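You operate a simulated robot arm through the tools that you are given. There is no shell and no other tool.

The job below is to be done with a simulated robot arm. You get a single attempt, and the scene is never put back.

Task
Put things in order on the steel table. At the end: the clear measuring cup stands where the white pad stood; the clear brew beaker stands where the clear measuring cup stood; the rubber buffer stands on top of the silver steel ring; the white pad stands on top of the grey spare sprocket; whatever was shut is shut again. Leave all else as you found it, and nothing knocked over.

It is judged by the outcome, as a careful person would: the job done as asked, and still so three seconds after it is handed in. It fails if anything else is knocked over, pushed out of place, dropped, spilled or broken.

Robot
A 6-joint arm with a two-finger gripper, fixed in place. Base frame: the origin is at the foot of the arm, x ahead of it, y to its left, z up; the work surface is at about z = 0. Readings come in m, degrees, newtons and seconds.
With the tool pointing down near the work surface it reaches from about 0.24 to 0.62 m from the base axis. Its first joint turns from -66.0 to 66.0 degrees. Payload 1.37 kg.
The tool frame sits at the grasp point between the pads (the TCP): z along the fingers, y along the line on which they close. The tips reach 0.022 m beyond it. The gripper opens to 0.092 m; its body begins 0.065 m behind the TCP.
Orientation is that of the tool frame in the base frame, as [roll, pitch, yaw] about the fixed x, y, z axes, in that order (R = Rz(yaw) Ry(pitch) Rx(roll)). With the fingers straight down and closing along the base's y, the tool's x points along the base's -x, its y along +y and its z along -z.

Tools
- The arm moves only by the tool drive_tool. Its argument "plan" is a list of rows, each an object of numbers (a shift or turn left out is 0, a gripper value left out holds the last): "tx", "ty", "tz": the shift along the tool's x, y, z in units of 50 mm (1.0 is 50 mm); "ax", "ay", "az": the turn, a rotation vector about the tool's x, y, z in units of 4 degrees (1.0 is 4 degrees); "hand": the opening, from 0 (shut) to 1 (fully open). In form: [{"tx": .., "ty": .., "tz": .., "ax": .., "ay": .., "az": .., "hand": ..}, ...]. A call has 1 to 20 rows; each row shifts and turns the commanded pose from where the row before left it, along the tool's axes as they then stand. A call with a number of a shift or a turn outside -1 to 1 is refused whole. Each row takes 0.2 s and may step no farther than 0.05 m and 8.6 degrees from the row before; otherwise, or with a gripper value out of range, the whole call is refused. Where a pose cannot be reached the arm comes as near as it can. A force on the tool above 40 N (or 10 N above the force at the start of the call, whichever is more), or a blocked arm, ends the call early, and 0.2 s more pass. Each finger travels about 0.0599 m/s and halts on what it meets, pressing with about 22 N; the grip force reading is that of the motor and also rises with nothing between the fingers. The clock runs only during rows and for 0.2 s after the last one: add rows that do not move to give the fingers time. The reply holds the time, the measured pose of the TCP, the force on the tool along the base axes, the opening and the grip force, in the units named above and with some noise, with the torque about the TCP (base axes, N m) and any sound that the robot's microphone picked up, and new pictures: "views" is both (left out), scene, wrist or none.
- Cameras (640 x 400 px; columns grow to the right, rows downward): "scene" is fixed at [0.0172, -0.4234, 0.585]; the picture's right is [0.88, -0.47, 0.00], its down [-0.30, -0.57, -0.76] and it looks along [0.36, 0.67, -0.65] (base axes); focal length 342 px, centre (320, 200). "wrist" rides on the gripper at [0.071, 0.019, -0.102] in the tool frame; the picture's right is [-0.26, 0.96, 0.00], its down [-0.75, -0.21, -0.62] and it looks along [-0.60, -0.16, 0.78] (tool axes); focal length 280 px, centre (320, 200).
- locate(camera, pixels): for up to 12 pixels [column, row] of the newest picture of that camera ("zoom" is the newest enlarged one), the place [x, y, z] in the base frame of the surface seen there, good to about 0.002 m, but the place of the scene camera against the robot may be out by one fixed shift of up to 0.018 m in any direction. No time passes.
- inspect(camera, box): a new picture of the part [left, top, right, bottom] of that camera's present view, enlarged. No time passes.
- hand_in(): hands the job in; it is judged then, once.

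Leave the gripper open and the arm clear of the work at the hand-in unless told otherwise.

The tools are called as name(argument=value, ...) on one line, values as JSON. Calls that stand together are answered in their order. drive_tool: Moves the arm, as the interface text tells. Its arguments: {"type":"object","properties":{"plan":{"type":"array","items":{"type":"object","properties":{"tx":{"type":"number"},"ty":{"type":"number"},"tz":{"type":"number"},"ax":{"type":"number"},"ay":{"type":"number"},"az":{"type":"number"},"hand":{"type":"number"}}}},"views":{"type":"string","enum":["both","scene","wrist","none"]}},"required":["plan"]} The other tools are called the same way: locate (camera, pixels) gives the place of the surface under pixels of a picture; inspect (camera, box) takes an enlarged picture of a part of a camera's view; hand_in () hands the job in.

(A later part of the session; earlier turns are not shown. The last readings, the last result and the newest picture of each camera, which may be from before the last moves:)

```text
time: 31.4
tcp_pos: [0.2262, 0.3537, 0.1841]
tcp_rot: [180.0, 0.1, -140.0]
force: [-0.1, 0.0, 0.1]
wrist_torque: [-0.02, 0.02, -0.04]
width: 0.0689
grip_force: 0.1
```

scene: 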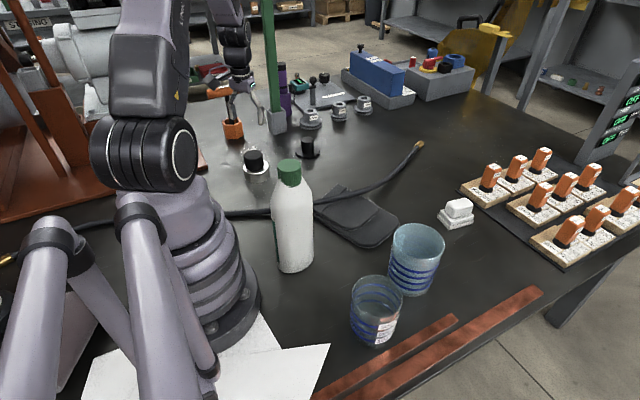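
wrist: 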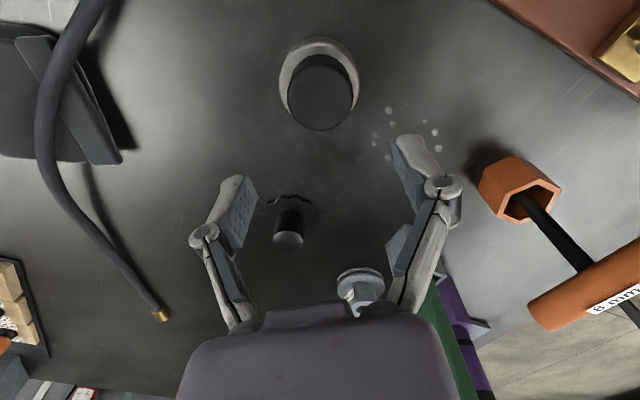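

The buffer stands on the ring at (322,85). From here I can measure the sprocket hub at (288,235) more closely.

inspect(camera="wrist", box=[240, 170, 340, 260])

locate(camera="wrist", pixels=[[288, 239], [275, 239], [301, 239], [288, 231], [288, 247], [280, 234], [296, 234], [322, 95], [300, 95], [345, 95], [322, 62], [322, 120]])

```text
4.44 times, centred on (290, 215) of wrist
```

zoom: 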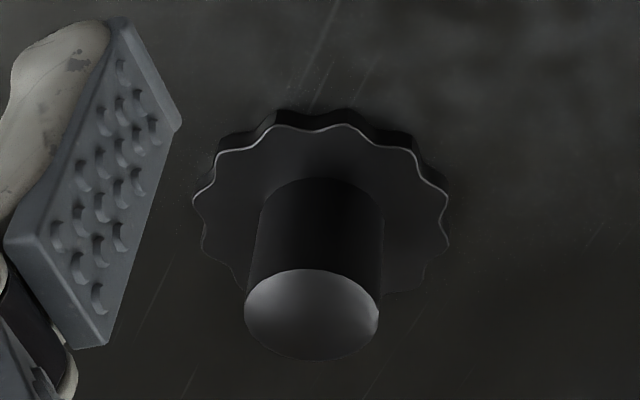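

```text
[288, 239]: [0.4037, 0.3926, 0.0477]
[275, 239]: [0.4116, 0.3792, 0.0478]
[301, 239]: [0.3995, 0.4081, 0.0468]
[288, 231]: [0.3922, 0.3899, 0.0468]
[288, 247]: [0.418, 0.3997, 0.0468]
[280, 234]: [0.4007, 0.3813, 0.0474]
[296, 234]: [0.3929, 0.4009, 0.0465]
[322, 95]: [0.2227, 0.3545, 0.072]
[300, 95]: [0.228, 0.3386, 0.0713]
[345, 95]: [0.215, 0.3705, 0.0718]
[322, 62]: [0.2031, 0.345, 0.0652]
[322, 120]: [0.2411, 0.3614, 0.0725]
```

Hub top centre ≈ (0.405, 0.394), diameter ≈ 0.037, height 0.047. Now I move across at z ≈ 0.2 to look closely at the white pad.

drive_tool(plan=[{"tx": 0.111, "ty": -0.9226, "tz": -0.03, "hand": 1}, {"tx": 0.111, "ty": -0.9226, "tz": -0.03}, {"tx": 0.111, "ty": -0.9226, "tz": -0.03}, {"tx": 0.111, "ty": -0.9226, "tz": -0.03}, {"tx": 0.111, "ty": -0.9226, "tz": -0.03}, {"tx": 0.111, "ty": -0.9226, "tz": -0.03}, {"tx": 0.111, "ty": -0.9226, "tz": -0.03}, {"tx": 0.111, "ty": -0.9226, "tz": -0.03}, {"tx": 0.111, "ty": -0.9226, "tz": -0.03}, {"tx": 0.111, "ty": -0.9226, "tz": -0.03}, {"az": 1}, {"az": 1}, {"az": 1}, {"az": 1}, {"az": 1}, {"az": 1}, {"az": 1}, {"az": 1}, {"az": 1}, {"az": 1}], views="both")

```text
time: 35.6
tcp_pos: [0.4793, -0.0361, 0.201]
tcp_rot: [180.0, 0.0, 179.8]
force: [-0.5, 0.0, 0.2]
wrist_torque: [-0.06, 0.04, -0.02]
width: 0.092
grip_force: 0.1
```

scene: 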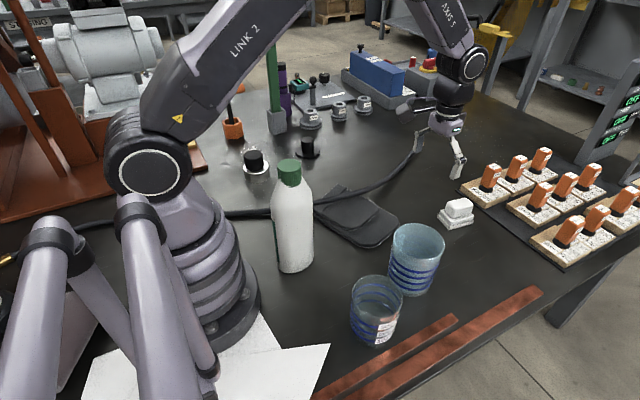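
wrist: 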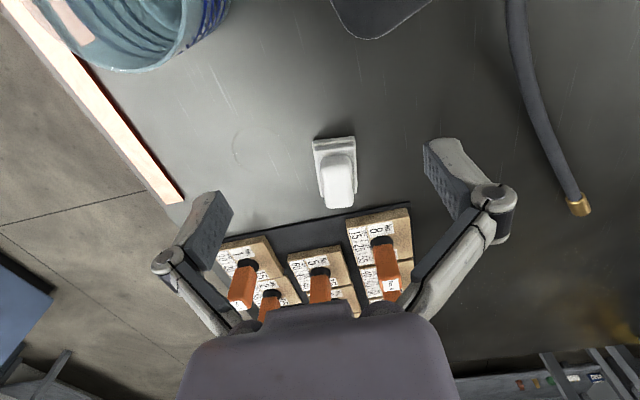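

The pad is at (335,172). Zooming in on it to measure its plates and orientation, and the mat edge behind it.

inspect(camera="wrist", box=[285, 120, 385, 220])

locate(camera="wrist", pixels=[[340, 185], [325, 188], [353, 185], [328, 160], [350, 158], [340, 205], [315, 150], [354, 146], [316, 139], [353, 137], [316, 178], [357, 177]])

locate(camera="wrist", pixels=[[215, 240], [250, 232], [300, 222], [340, 215], [380, 208], [300, 230], [345, 225], [375, 240], [240, 145], [265, 160], [180, 195], [355, 235]])

```text
4.00 times, centred on (335, 170) of wrist
```

zoom: 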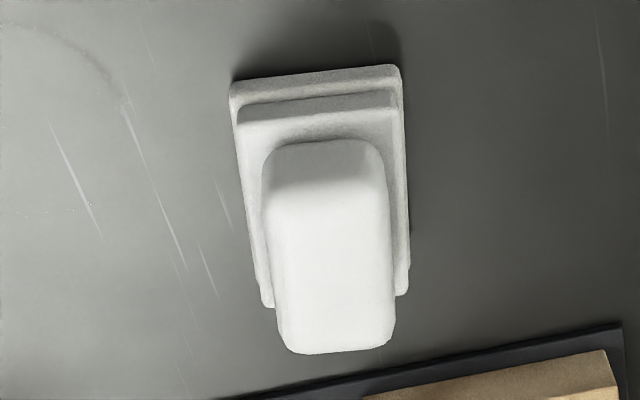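

```text
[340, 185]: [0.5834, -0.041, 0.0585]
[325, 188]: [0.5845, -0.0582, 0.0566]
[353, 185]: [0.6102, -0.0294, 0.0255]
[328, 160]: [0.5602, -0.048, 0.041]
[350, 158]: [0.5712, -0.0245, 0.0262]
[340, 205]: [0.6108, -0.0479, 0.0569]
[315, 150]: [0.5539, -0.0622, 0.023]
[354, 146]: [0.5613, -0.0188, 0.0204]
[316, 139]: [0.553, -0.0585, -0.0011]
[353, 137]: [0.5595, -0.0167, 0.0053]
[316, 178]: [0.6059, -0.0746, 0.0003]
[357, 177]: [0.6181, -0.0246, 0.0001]
```

```text
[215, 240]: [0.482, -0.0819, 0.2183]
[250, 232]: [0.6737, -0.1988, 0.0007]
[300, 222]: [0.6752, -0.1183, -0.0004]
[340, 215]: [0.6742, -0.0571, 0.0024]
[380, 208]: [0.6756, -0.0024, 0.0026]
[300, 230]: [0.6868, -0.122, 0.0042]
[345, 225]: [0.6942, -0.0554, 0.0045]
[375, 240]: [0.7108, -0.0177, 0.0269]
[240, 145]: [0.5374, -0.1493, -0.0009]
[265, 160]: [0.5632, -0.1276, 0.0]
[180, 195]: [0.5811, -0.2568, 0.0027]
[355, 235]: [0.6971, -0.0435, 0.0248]
```

There is room: the mat's edge is at x ≈ 0.673, well behind the pad. Now I locate the pad's plate corners more finely.

locate(camera="wrist", pixels=[[314, 144], [354, 139], [356, 191], [322, 194], [317, 150], [352, 147], [333, 146], [323, 165], [350, 165], [330, 205], [352, 204], [321, 175]])

locate(camera="wrist", pixels=[[354, 160], [354, 170], [354, 180], [355, 188], [319, 165], [320, 180], [321, 188], [351, 155], [352, 170], [316, 160], [335, 142], [335, 150]])

```text
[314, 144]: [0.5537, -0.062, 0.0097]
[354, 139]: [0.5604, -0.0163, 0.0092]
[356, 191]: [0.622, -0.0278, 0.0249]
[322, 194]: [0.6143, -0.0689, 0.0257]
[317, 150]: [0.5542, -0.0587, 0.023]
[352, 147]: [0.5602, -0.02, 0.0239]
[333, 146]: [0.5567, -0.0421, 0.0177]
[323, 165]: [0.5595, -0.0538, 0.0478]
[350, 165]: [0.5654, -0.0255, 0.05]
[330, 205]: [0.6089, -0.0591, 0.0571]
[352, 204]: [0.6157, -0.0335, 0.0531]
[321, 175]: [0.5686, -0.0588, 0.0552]
```

```text
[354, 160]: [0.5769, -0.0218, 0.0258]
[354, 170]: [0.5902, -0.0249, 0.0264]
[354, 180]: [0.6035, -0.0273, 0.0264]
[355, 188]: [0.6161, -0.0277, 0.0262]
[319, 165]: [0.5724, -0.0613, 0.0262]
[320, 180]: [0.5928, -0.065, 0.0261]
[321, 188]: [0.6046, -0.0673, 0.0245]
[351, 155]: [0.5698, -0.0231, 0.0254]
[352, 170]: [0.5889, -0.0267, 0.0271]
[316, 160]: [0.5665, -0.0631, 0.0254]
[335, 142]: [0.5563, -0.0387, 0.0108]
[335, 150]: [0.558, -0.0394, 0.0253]
```

The pad: lower plates ≈ 0.046 × 0.063 m up to z ≈ 0.026, top block to z ≈ 0.058, centre (0.5876, −0.0437), long axis ≈ −8° from x. I'll move above it, turn 8° and come to z ≈ 0.12.

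drive_tool(plan=[{"tx": -0.722, "ty": -0.051, "hand": 1}, {"tx": -0.722, "ty": -0.051}, {"tx": -0.722, "ty": -0.051}, {"az": 1}, {"az": 1}, {"tz": 0.5}, {"tz": 0.5}, {"tz": 0.5}, {}, {}], views="both")

```text
time: 37.8
tcp_pos: [0.5903, -0.0433, 0.1253]
tcp_rot: [180.0, 0.0, 171.9]
force: [-0.3, -0.3, 0.3]
wrist_torque: [0.01, 0.04, 0.01]
width: 0.0921
grip_force: 0.1
```

scene: 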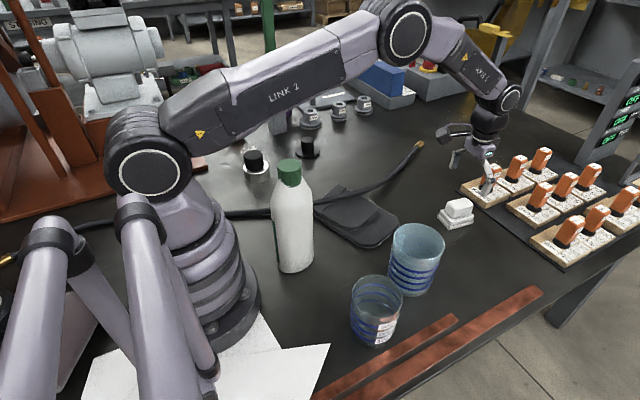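
wrist: 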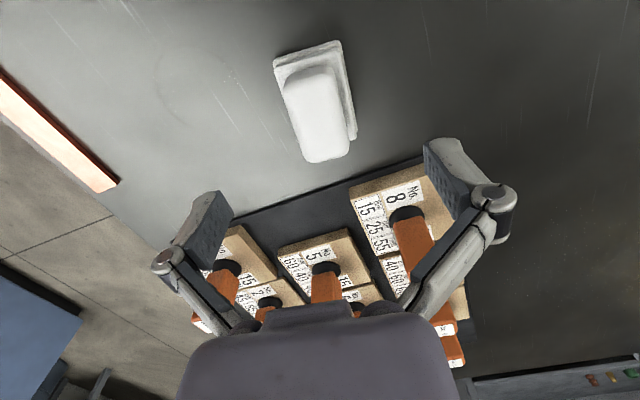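

The pad at (316,105) is aligned with the fingers. I'll check its centre against the TCP once more.

locate(camera="wrist", pixels=[[290, 95], [330, 78], [305, 155], [348, 145], [318, 112], [277, 65], [338, 45], [354, 130], [352, 138], [280, 85], [305, 75], [340, 60]])

inspect(camera="wrist", box=[255, 30, 375, 180])

```text
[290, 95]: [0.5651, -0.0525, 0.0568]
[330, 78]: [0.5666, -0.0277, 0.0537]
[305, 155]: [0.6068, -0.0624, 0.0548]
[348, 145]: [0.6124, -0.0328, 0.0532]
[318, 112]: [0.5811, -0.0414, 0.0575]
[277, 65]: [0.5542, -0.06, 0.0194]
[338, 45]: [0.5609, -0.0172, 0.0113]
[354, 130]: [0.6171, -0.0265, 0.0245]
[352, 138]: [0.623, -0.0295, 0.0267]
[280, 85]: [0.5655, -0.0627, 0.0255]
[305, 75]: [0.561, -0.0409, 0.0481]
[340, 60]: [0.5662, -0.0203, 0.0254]
```

```text
2.67 times, centred on (315, 105) of wrist
```

zoom: 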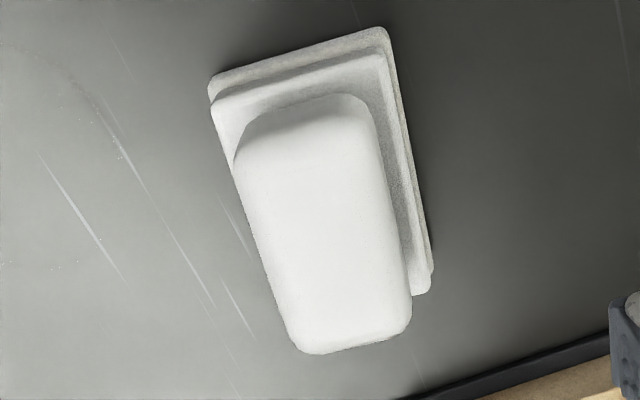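

The pad's centre is ≈ (0.588, −0.0445), within 2 mm of the TCP. Descending to z ≈ 0.027 and closing on the plates.

drive_tool(plan=[{"tx": 0.03, "hand": 0.85}, {"tz": 0.49}, {"tz": 0.49}, {"tz": 0.49}, {"tz": 0.49}, {}, {"hand": 0}, {"hand": 0}, {"hand": 0}, {"hand": 0}, {"hand": 0}], views="both")

```text
time: 40.2
tcp_pos: [0.5864, -0.0425, 0.0275]
tcp_rot: [-180.0, 0.1, 171.8]
force: [0.4, -0.1, 0.2]
wrist_torque: [0.01, -0.08, -0.02]
width: 0.0494
grip_force: 21.9
```

scene: 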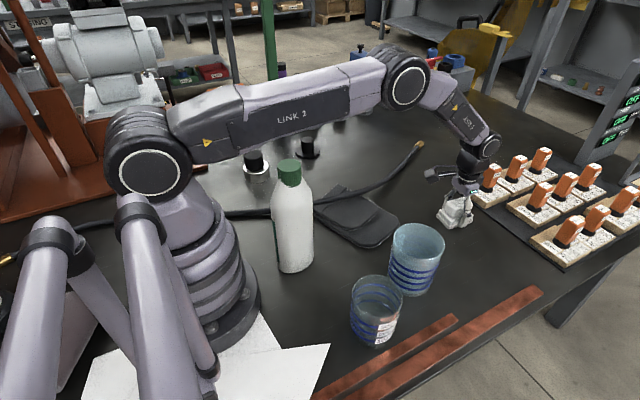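
wrist: 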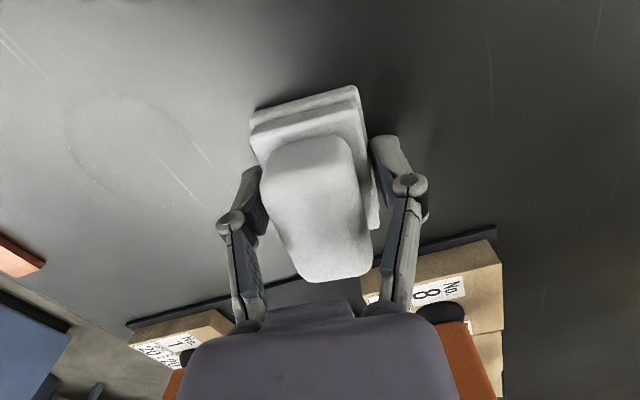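

The plates are gripped (width 0.049). Lifting straight up 8 cm and checking that all of it comes along.

drive_tool(plan=[{"tz": -0.2, "hand": 0}, {"tz": -0.4}, {"tz": -0.5}, {"tz": -0.5}, {}], views="both")

```text
time: 41.4
tcp_pos: [0.5843, -0.0439, 0.1061]
tcp_rot: [-180.0, 0.0, 172.0]
force: [0.1, -0.5, -0.9]
wrist_torque: [-0.04, 0.0, 0.03]
width: 0.0497
grip_force: 21.8
```

scene: 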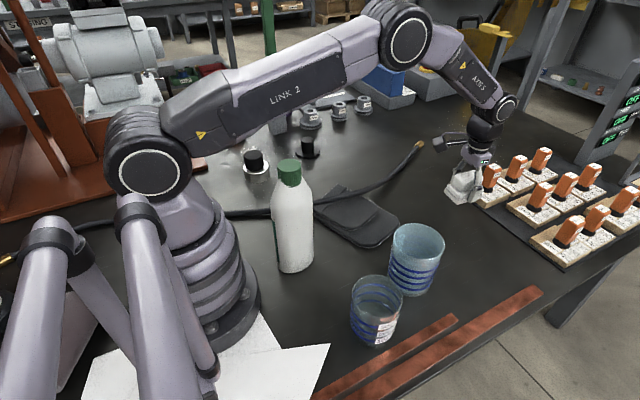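
wrist: 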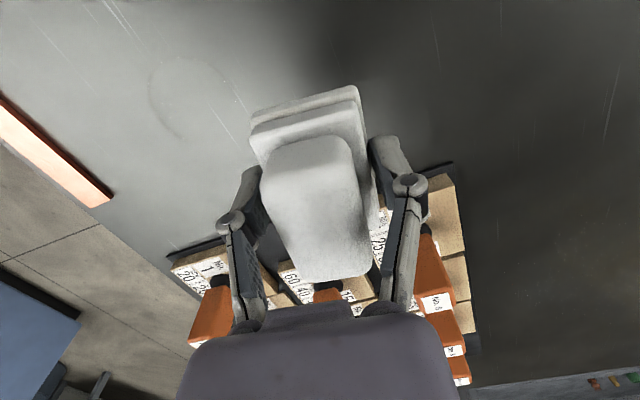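

The whole pad came up as one piece and nothing was left behind. Raising to z ≈ 0.2 and carrying it toward the sprocket.

drive_tool(plan=[{"tz": -0.9, "hand": 0}, {"tz": -0.9}, {"tx": 0.437, "ty": 0.742}, {"tx": 0.437, "ty": 0.742}, {"tx": 0.437, "ty": 0.742}, {"tx": 0.437, "ty": 0.742}, {"tx": 0.437, "ty": 0.742}, {"tx": 0.437, "ty": 0.742}, {"tx": 0.437, "ty": 0.742}, {"tx": 0.437, "ty": 0.742}, {"tx": 0.437, "ty": 0.742}, {"tx": 0.437, "ty": 0.742}, {"tx": 0.437, "ty": 0.742}, {"az": -1}, {"az": -1}, {"az": -1}, {"az": -1}, {"az": -1}, {"az": -1}, {"az": -1}], views="none")

drive_tool(plan=[{"az": -1, "hand": 0}, {"az": -1}, {"az": -1}, {"az": -1}, {"az": -1}, {"az": -1}, {"tz": 0.5}, {"tz": 0.5}, {}, {}], views="both")

```text
time: 45.6
tcp_pos: [0.4048, 0.394, 0.1959]
tcp_rot: [180.0, 0.1, -160.0]
force: [-0.3, -0.1, -0.3]
wrist_torque: [0.01, -0.01, -0.02]
width: 0.0496
grip_force: 22.3
```

```text
time: 47.8
tcp_pos: [0.4036, 0.3959, 0.1454]
tcp_rot: [-180.0, 0.0, -136.0]
force: [0.1, 0.1, -1.1]
wrist_torque: [0.01, 0.02, 0.0]
width: 0.0494
grip_force: 21.8
```

scene: 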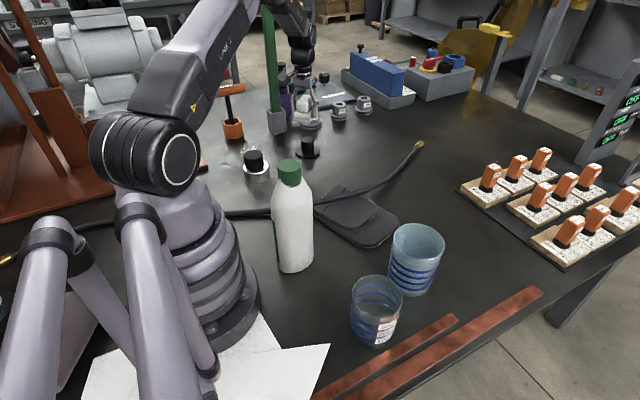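
wrist: 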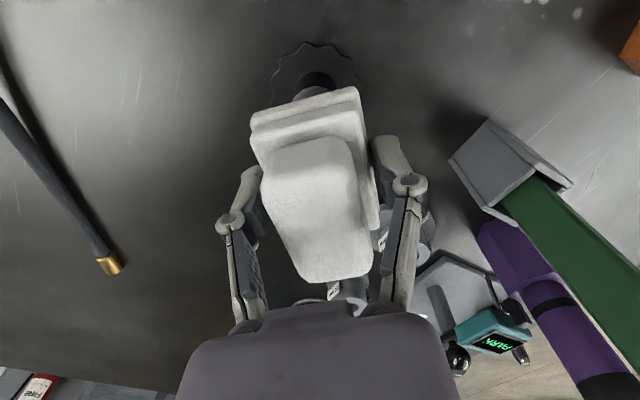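

The sprocket's rim shows just ahead of the pad at (315,70), consistent with the hub directly below. Lowering to TCP z ≈ 0.08, just above contact.

drive_tool(plan=[{"ty": -0.025, "hand": 0}, {"tz": 0.4}, {"tz": 0.4}, {"tz": 0.35}, {"tz": 0.15}, {}, {}], views="both")

```text
time: 49.4
tcp_pos: [0.4042, 0.3939, 0.0809]
tcp_rot: [179.9, 0.0, -136.1]
force: [-0.1, 1.2, -1.6]
wrist_torque: [0.02, -0.02, -0.05]
width: 0.0495
grip_force: 21.4
```

scene: 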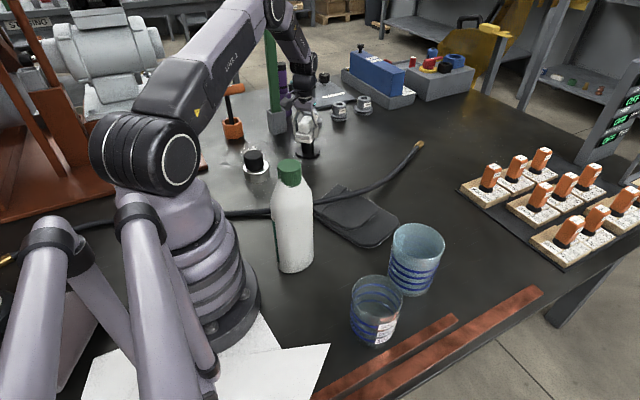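
wrist: 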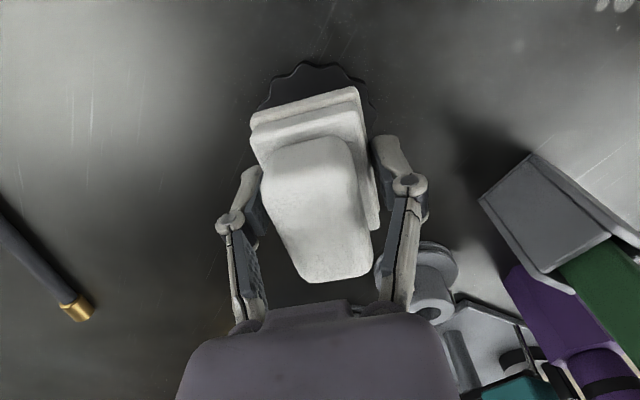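

inspect(camera="scene", box=[260, 80, 350, 180])

inspect(camera="wrist", box=[230, 40, 400, 200])

```text
4.00 times, centred on (305, 130) of scene
```

zoom: 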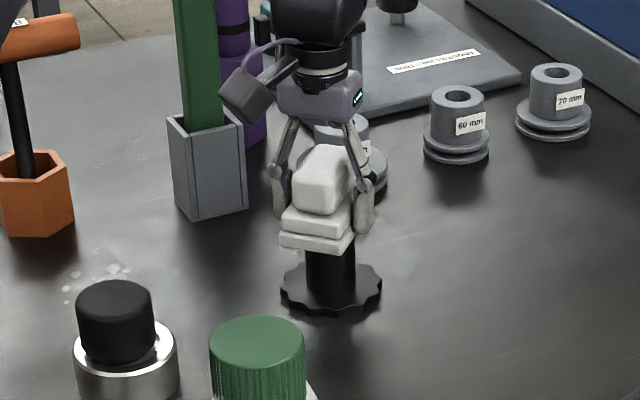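

```text
2.50 times, centred on (315, 120) of wrist
```

zoom: 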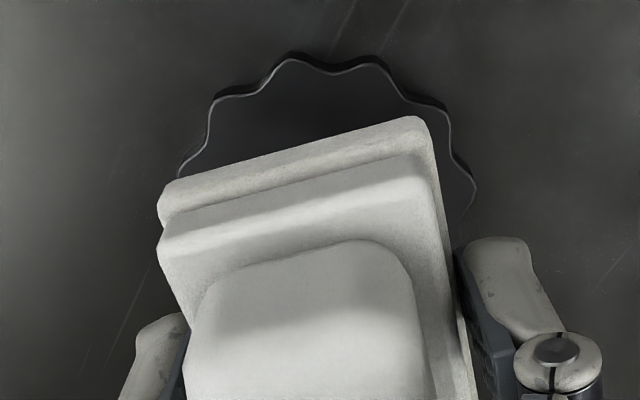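

The pad sits squarely over the hub in both views. Lowering gently until contact.

drive_tool(plan=[{"tz": 0.06, "hand": 0}, {"tz": 0.03}, {"tz": 0.02}, {}], views="none")

```text
time: 50.4
tcp_pos: [0.4066, 0.3923, 0.0742]
tcp_rot: [-179.9, 0.0, -136.2]
force: [-0.2, 0.5, -1.3]
wrist_torque: [-0.03, -0.05, -0.02]
width: 0.0494
grip_force: 21.7
```

No contact yet (force ≈ −1 N, which is the pad's weight). Two more 1 mm steps.

drive_tool(plan=[{"tz": 0.02, "hand": 0}, {"tz": 0.02}, {}], views="none")

```text
time: 51.2
tcp_pos: [0.4048, 0.3943, 0.0751]
tcp_rot: [180.0, -0.1, -136.1]
force: [-2.8, -3.5, 9.1]
wrist_torque: [-0.01, 0.06, 0.02]
width: 0.0498
grip_force: 22.0
```

Contact reads ≈ 9 N. Backing off slightly and opening the fingers slowly, then a look before rising.

drive_tool(plan=[{"tz": -0.01, "hand": 0.55}, {"hand": 0.6}, {"hand": 0.7}, {"hand": 0.8}, {}], views="both")

```text
time: 52.4
tcp_pos: [0.4053, 0.3942, 0.0749]
tcp_rot: [179.9, 0.0, -136.1]
force: [-0.2, 0.0, -0.3]
wrist_torque: [-0.02, -0.01, -0.01]
width: 0.0737
grip_force: 0.1
```

scene: 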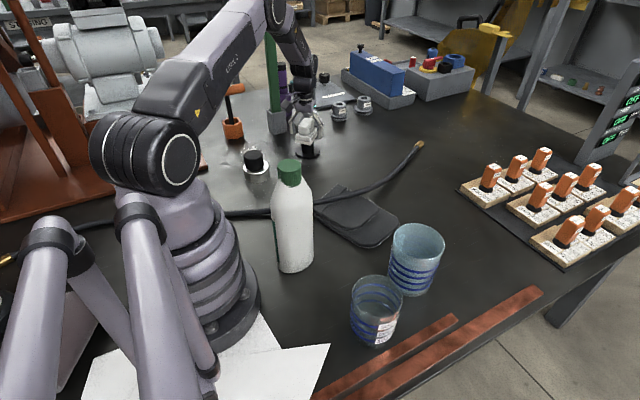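
wrist: 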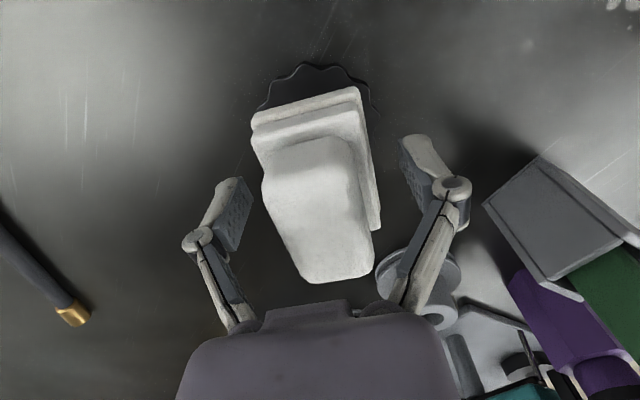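

The pad is released and steady on the hub, clear of both fingers. Rising straight up.

drive_tool(plan=[{"tz": -0.4, "hand": 0.8}, {"tz": -0.7}, {"tz": -0.8}, {"tz": -0.8}, {}], views="both")

inspect(camera="scene", box=[230, 100, 350, 190])

```text
time: 53.6
tcp_pos: [0.4044, 0.3928, 0.2105]
tcp_rot: [-180.0, -0.1, -136.2]
force: [-0.1, 0.6, -0.2]
wrist_torque: [-0.01, 0.0, -0.01]
width: 0.0737
grip_force: 0.0
```

scene: 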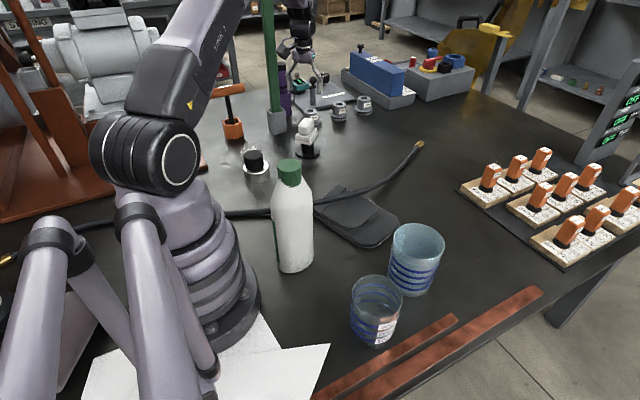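
wrist: 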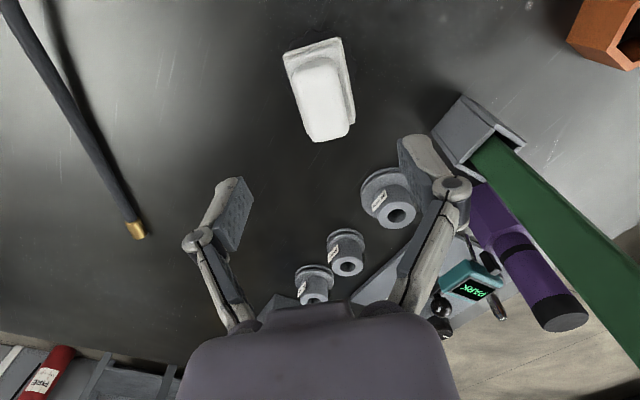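

```text
4.44 times, centred on (290, 145) of scene
```

zoom: 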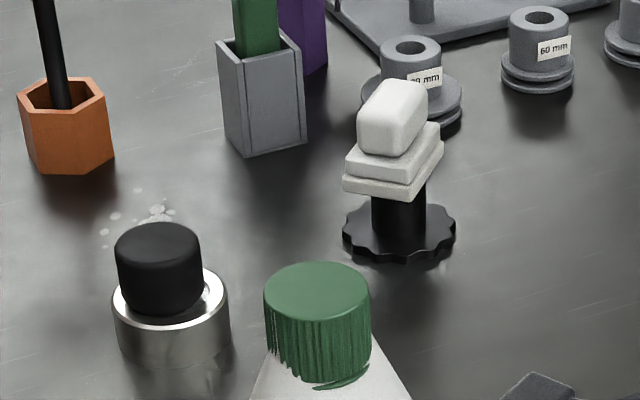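

Both are standing well: the pad on the sprocket hub and the buffer on the ring. Now the two cups: I'll take high-zoom looks at each from the scene camera to compare shapes (taper, spout, contents).

inspect(camera="scene", box=[385, 215, 450, 300])

inspect(camera="scene", box=[340, 268, 415, 352])

inspect(camera="scene", box=[345, 270, 385, 310])

inspect(camera="scene", box=[395, 218, 445, 258])

```text
4.71 times, centred on (418, 258) of scene
```

zoom: 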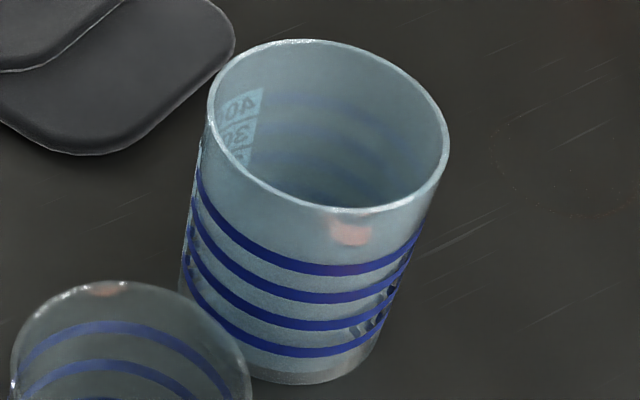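

```text
4.76 times, centred on (378, 310) of scene
```

zoom: 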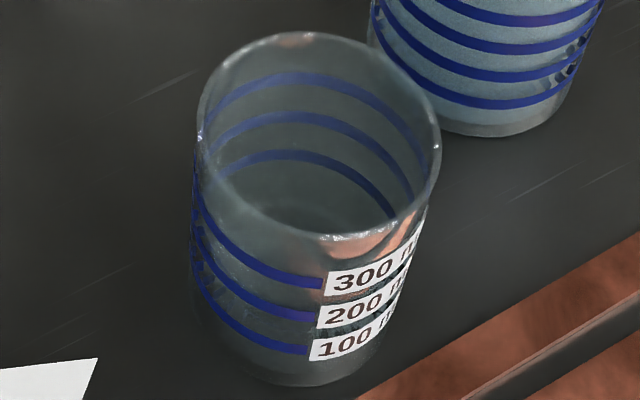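

```text
10.00 times, centred on (365, 290) of scene
```

zoom: 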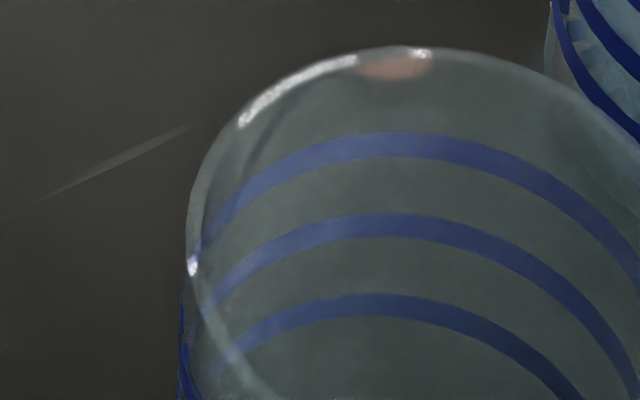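

```text
10.00 times, centred on (420, 238) of scene
```

zoom: 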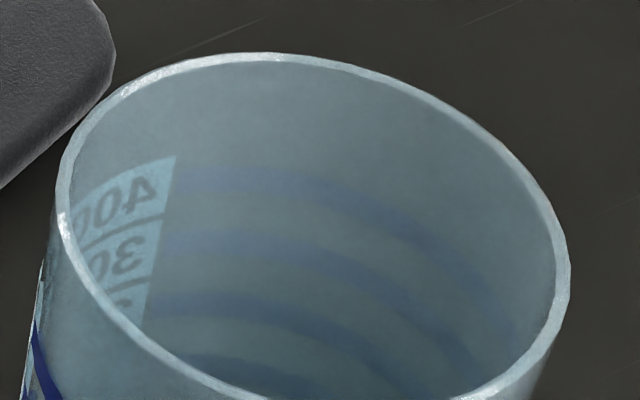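

Cup 2's wall looks slightly frosted, cup 1's fully clear. On both there are some small marks between the bands on the side away from the number labels that may be text. I'll go back over the cups and zoom in on those marks.

drive_tool(plan=[{"tx": 0.8, "ty": -0.393, "tz": -0.165, "hand": 1}, {"tx": 0.8, "ty": -0.393, "tz": -0.165}, {"tx": 0.8, "ty": -0.393, "tz": -0.165}, {"tx": 0.8, "ty": -0.393, "tz": -0.165}, {"tx": 0.8, "ty": -0.393, "tz": -0.165}, {"tx": 0.8, "ty": -0.393, "tz": -0.165}, {"tx": 0.8, "ty": -0.393, "tz": -0.165}, {"tx": 0.8, "ty": -0.393, "tz": -0.165}, {"tx": 0.8, "ty": -0.393, "tz": -0.165}, {"tx": 0.8, "ty": -0.393, "tz": -0.165}, {"tx": 0.8, "ty": -0.393, "tz": -0.165}, {"tx": 0.8, "ty": -0.393, "tz": -0.165}, {"tx": 0.8, "ty": -0.393, "tz": -0.165}, {"az": 1}, {"az": 1}, {"az": 1}, {"az": 1}, {"az": 1}, {"az": 1}, {"az": 1}], views="none")

drive_tool(plan=[{"az": 1}, {"az": 1}, {"az": 1}, {"az": 1}, {"az": 1}, {"az": 1}, {"az": 1}, {"az": 1}, {"az": 1}, {"az": 1}, {"az": 1}, {"az": 1}, {"az": 1}, {}], views="both")

```text
time: 57.8
tcp_pos: [0.2094, -0.1504, 0.3163]
tcp_rot: [180.0, 0.0, -164.1]
force: [-0.8, -0.5, -0.1]
wrist_torque: [-0.01, 0.0, 0.02]
width: 0.0917
grip_force: 0.0
```

```text
time: 60.8
tcp_pos: [0.2091, -0.1515, 0.3169]
tcp_rot: [-179.9, 0.0, 143.9]
force: [0.7, 0.4, -0.2]
wrist_torque: [-0.01, -0.01, -0.01]
width: 0.0919
grip_force: 0.0
```

scene: 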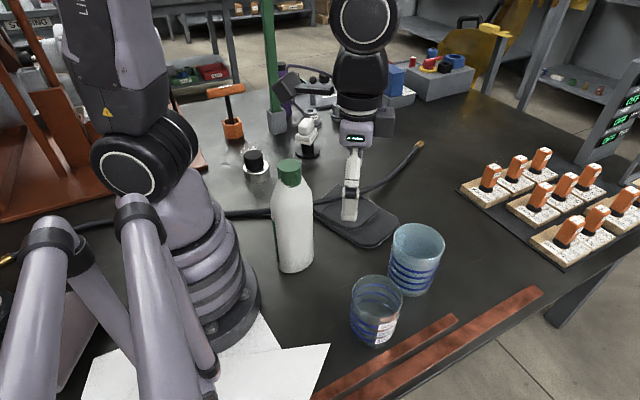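
wrist: 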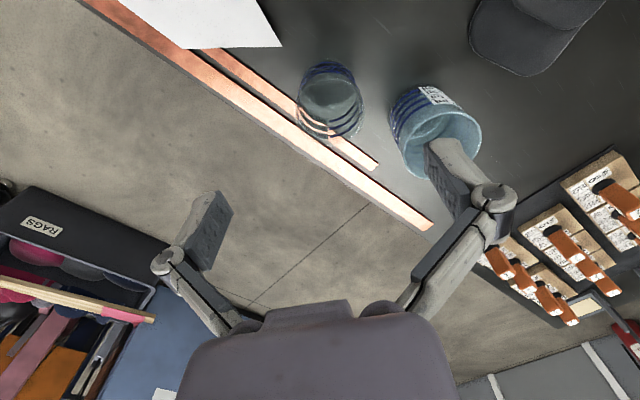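

Zooming far in on the marks on cup 1's arm-facing side (330,68) and cup 2's left side (400,110).

inspect(camera="wrist", box=[305, 55, 357, 88])

inspect(camera="wrist", box=[384, 80, 430, 140])

inspect(camera="wrist", box=[290, 50, 370, 145])

inspect(camera="scene", box=[405, 260, 445, 300])

inspect(camera="scene", box=[345, 310, 385, 345])

```text
12.12 times, centred on (331, 72) of wrist
```

zoom: 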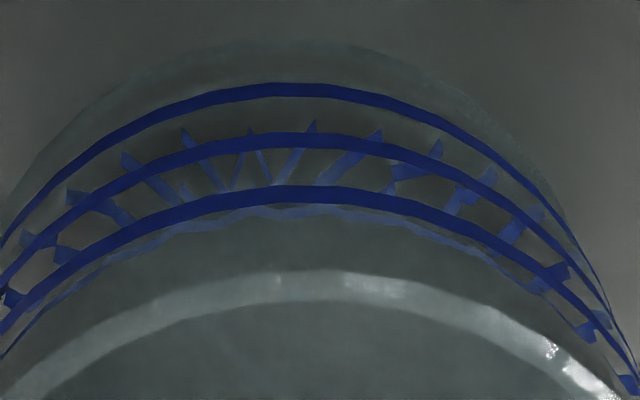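

```text
6.67 times, centred on (407, 110) of wrist
```

zoom: 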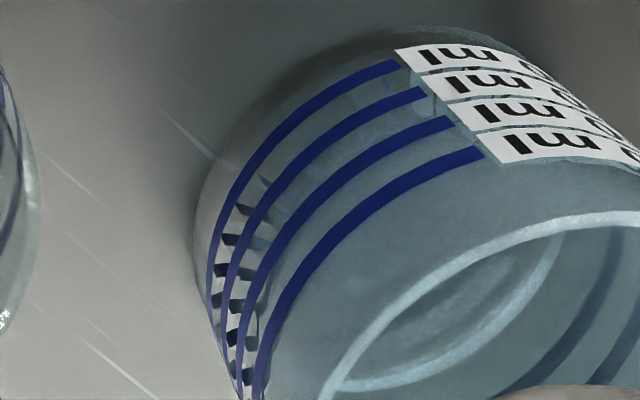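

```text
4.21 times, centred on (330, 98) of wrist
```

zoom: 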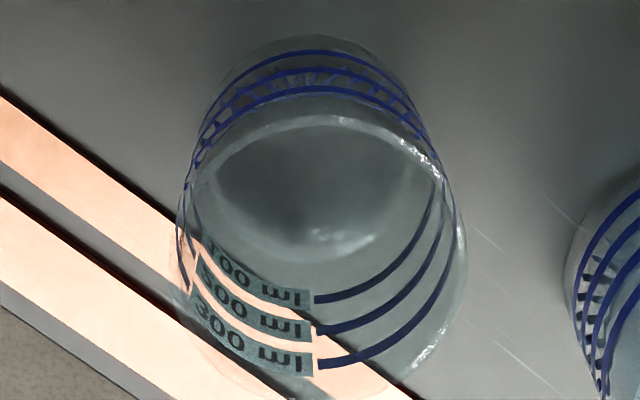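

```text
10.00 times, centred on (425, 280) of scene
```

zoom: 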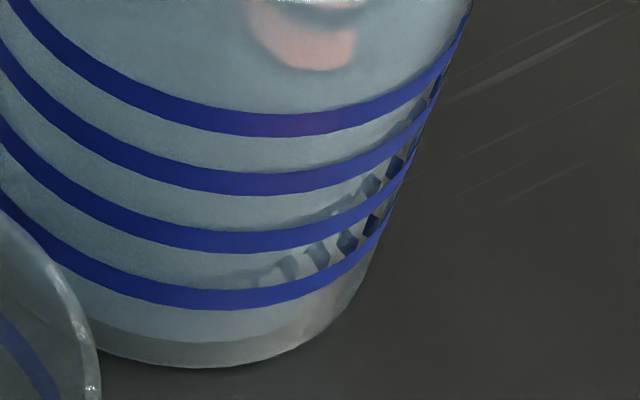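

```text
11.43 times, centred on (365, 328) of scene
```

zoom: 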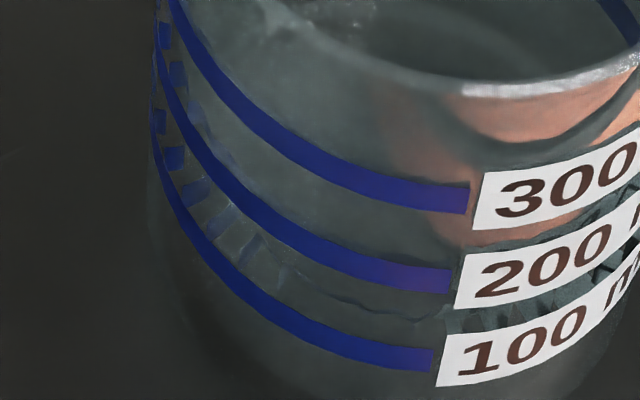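

The marks are refraction of the bands, and the bright ellipse inside cup 1 projects onto the cup axis at z ≈ 0.045, not at the floor. So cup 1 probably holds clear liquid, and cup 2 may too. I must keep both level and slow. Next I view cup 2 straight on to measure its rim and contents.

drive_tool(plan=[{"tx": -0.29, "ty": 0.623, "tz": 0.13}, {"tx": -0.29, "ty": 0.623, "tz": 0.13}, {"tx": -0.29, "ty": 0.623, "tz": 0.13}, {"az": -0.9}, {"az": -0.9}, {"az": -0.9}, {"az": -0.9}, {"az": -0.9}, {}], views="wrist")

```text
time: 62.8
tcp_pos: [0.2996, -0.1013, 0.2964]
tcp_rot: [180.0, 0.0, 162.1]
force: [-0.5, 0.2, 0.0]
wrist_torque: [-0.03, 0.02, 0.0]
width: 0.0921
grip_force: 0.0
```

wrist: 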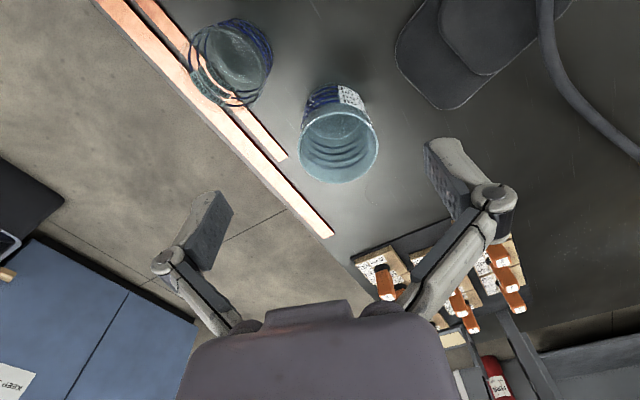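

Both cups are in clear view, cup 1 at (232,65), cup 2 at (340,135). Zooming in on each for the rim edges and contents.

inspect(camera="wrist", box=[280, 75, 400, 190])

inspect(camera="wrist", box=[175, 5, 290, 120])

```text
3.48 times, centred on (340, 132) of wrist
```

zoom: 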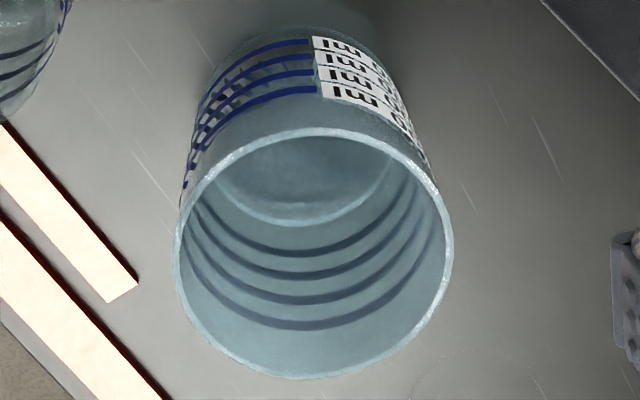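

```text
3.48 times, centred on (232, 62) of wrist
```

zoom: 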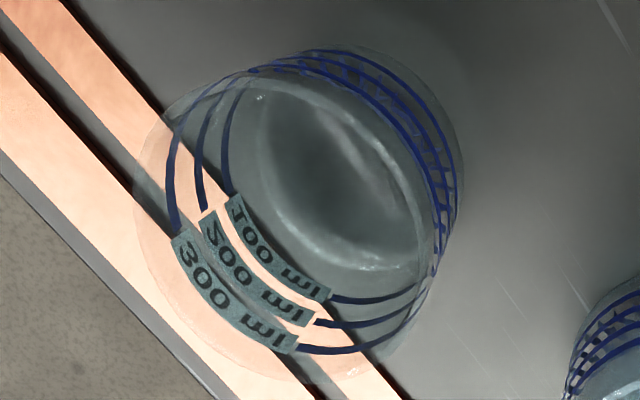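

Comparing with the bands on the far wall, the bright ellipses lie about one band-spacing below the 100 ml line in both cups, which is floor level. So both look empty after all, though I'll still keep them level. Their shapes match, with cup 1 about 0.9× the size of cup 2. I'll look around for any writing (papers, labels) that settles which is the measuring cup and which the brew beaker.

inspect(camera="scene", box=[80, 310, 340, 400])

inspect(camera="wrist", box=[0, 220, 200, 400])

inspect(camera="scene", box=[520, 40, 640, 180])

inspect(camera="scene", box=[255, 160, 330, 280])

inspect(camera="wrist", box=[400, 180, 560, 400])

inspect(camera="scene", box=[180, 0, 380, 110])

```text
2.46 times, centred on (210, 355) of scene
```

zoom: 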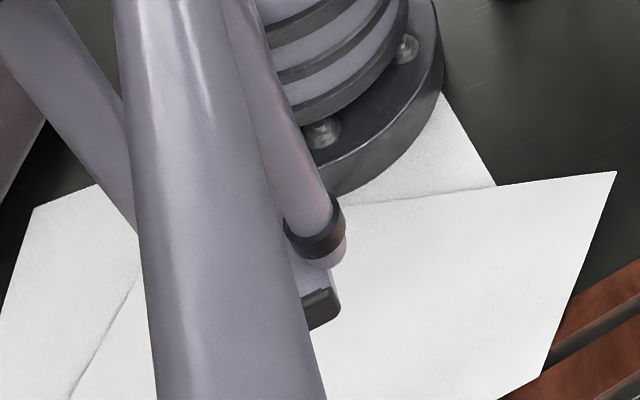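

```text
2.22 times, centred on (100, 310) of wrist
```

zoom: 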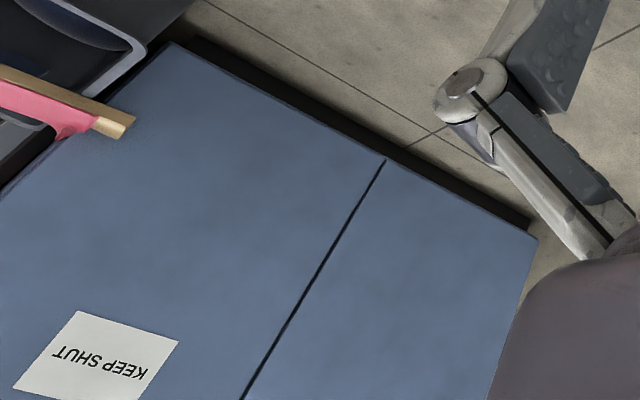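

```text
2.86 times, centred on (580, 110) of scene
```

zoom: 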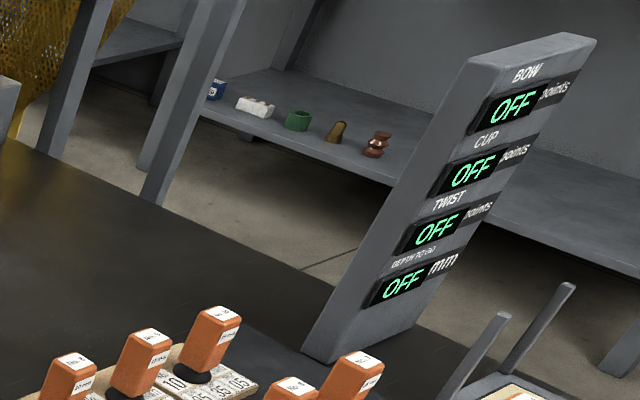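

```text
3.33 times, centred on (292, 220) of scene
```

zoom: 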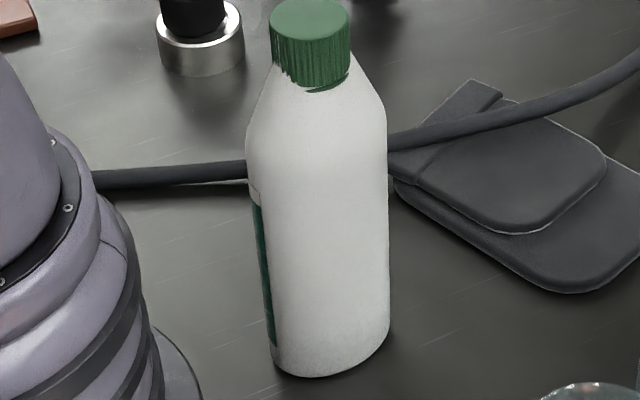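

```text
1.82 times, centred on (480, 290) of wrist
```

zoom: 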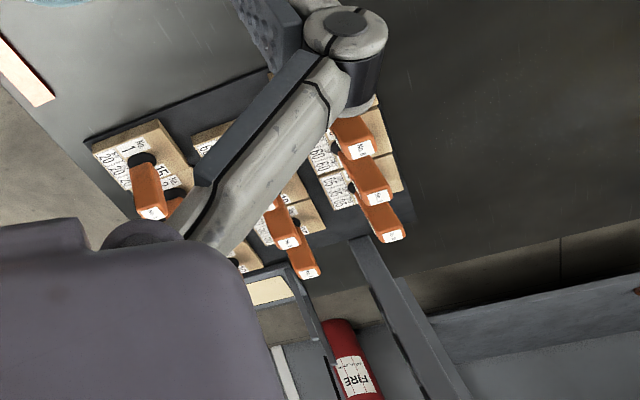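

```text
3.20 times, centred on (280, 55) of scene
```

zoom: 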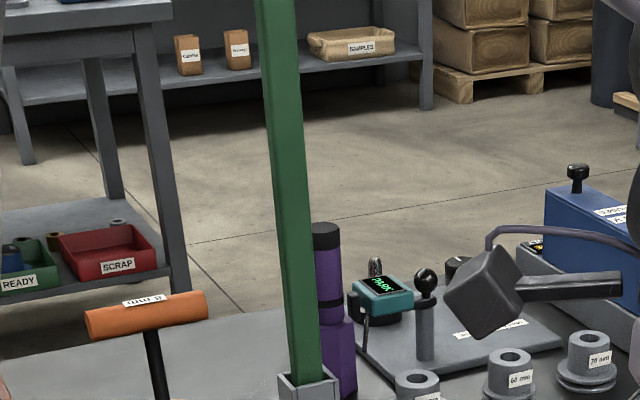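

I find no further writing about the cups. Both are graduated. I take the smaller 300 ml one (cup 1) as the measuring cup and the larger 400 ml one (cup 2) as the brew beaker, since "beaker" names the bigger vessel. Now I move above cup 1 at z ≈ 0.2 to check alignment.

drive_tool(plan=[{"tx": 0.248, "ty": -0.908, "hand": 1}, {"tx": 0.248, "ty": -0.908}, {"az": 0.9}, {"az": 0.9}, {"az": 0.9}, {"az": 0.9}, {"az": 0.9}, {"tz": 0.48}, {"tz": 0.48}, {"tz": 0.48}, {"tz": 0.48}, {}, {}], views="both")

```text
time: 65.6
tcp_pos: [0.2467, -0.1813, 0.2002]
tcp_rot: [180.0, 0.0, 144.1]
force: [-0.4, 0.0, -1.3]
wrist_torque: [0.03, 0.01, 0.0]
width: 0.0921
grip_force: 0.1
```

scene: 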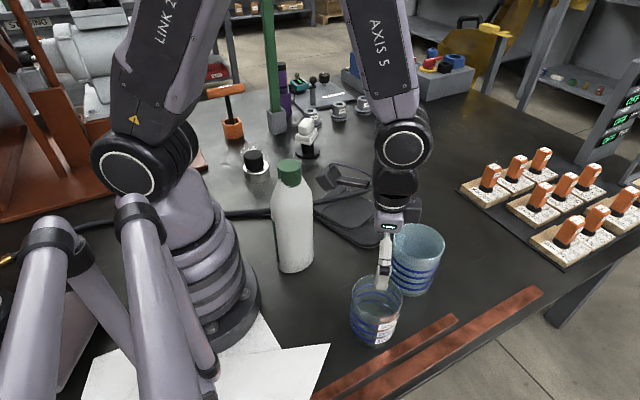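
wrist: 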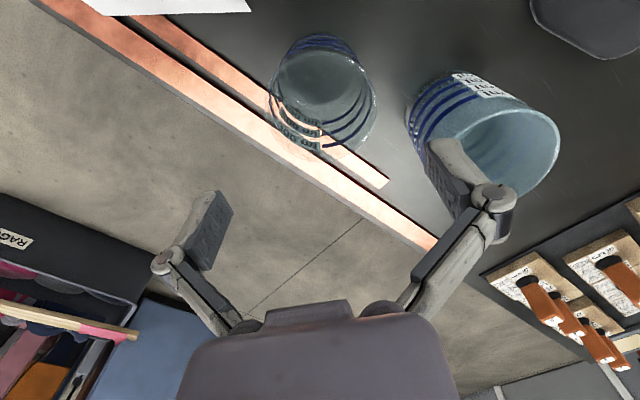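

Cup 1's rim is at about (322,100) in the wrist view; zooming to find its exact centre.

inspect(camera="wrist", box=[250, 20, 400, 170])

inspect(camera="scene", box=[330, 200, 450, 350])

```text
2.67 times, centred on (325, 95) of wrist
```

zoom: 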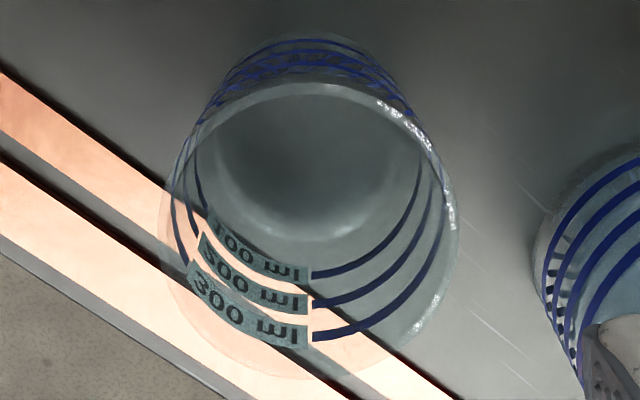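

```text
2.67 times, centred on (390, 275) of scene
```

zoom: 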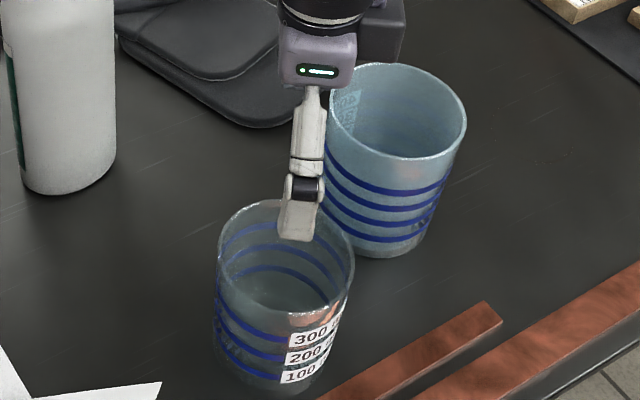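

The rim's centre sits at ≈ (320.7, 106), expected (320, 108) for a centred TCP, and the rim is Ø ≈ 0.081 m, leaving ≈ 5 mm on each side. Descending to just above the rim for another check.

drive_tool(plan=[{"tz": 0.43, "hand": 1}, {"tz": 0.43}, {"tz": 0.43}, {}], views="both")

inspect(camera="wrist", box=[200, 60, 480, 240])

inspect(camera="scene", box=[330, 200, 450, 350])

```text
time: 66.6
tcp_pos: [0.2469, -0.1812, 0.1359]
tcp_rot: [-180.0, 0.0, 144.0]
force: [0.1, -0.3, 1.0]
wrist_torque: [-0.05, -0.02, -0.01]
width: 0.0919
grip_force: 0.0
```

scene: 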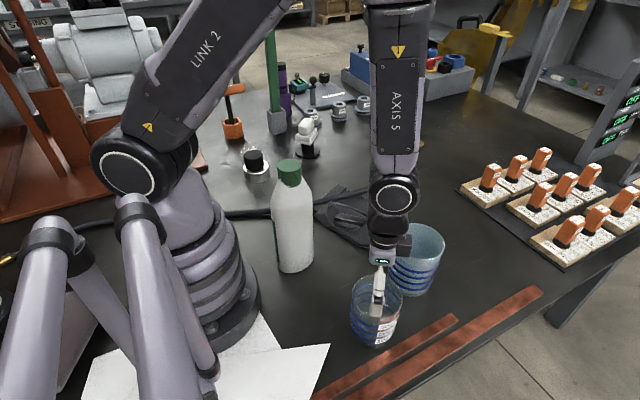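
wrist: 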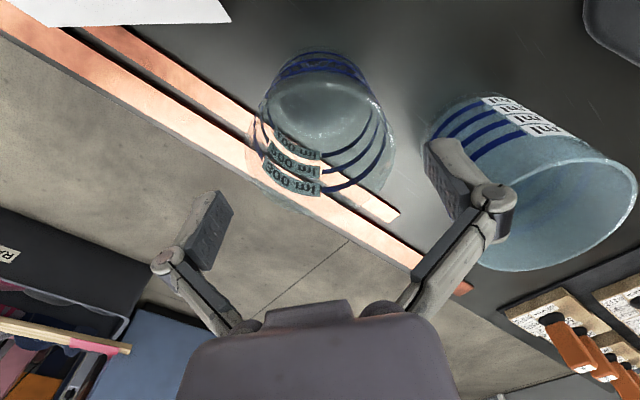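

```text
2.22 times, centred on (340, 150) of wrist
```

zoom: 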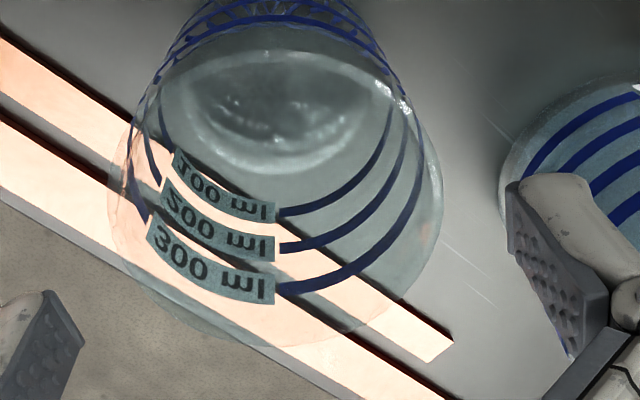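

```text
2.67 times, centred on (390, 275) of scene
```

zoom: 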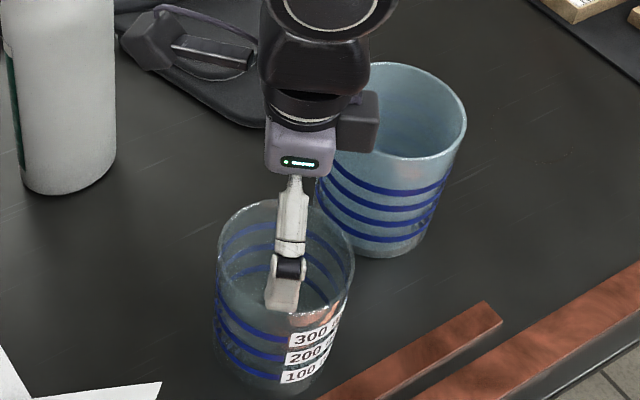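

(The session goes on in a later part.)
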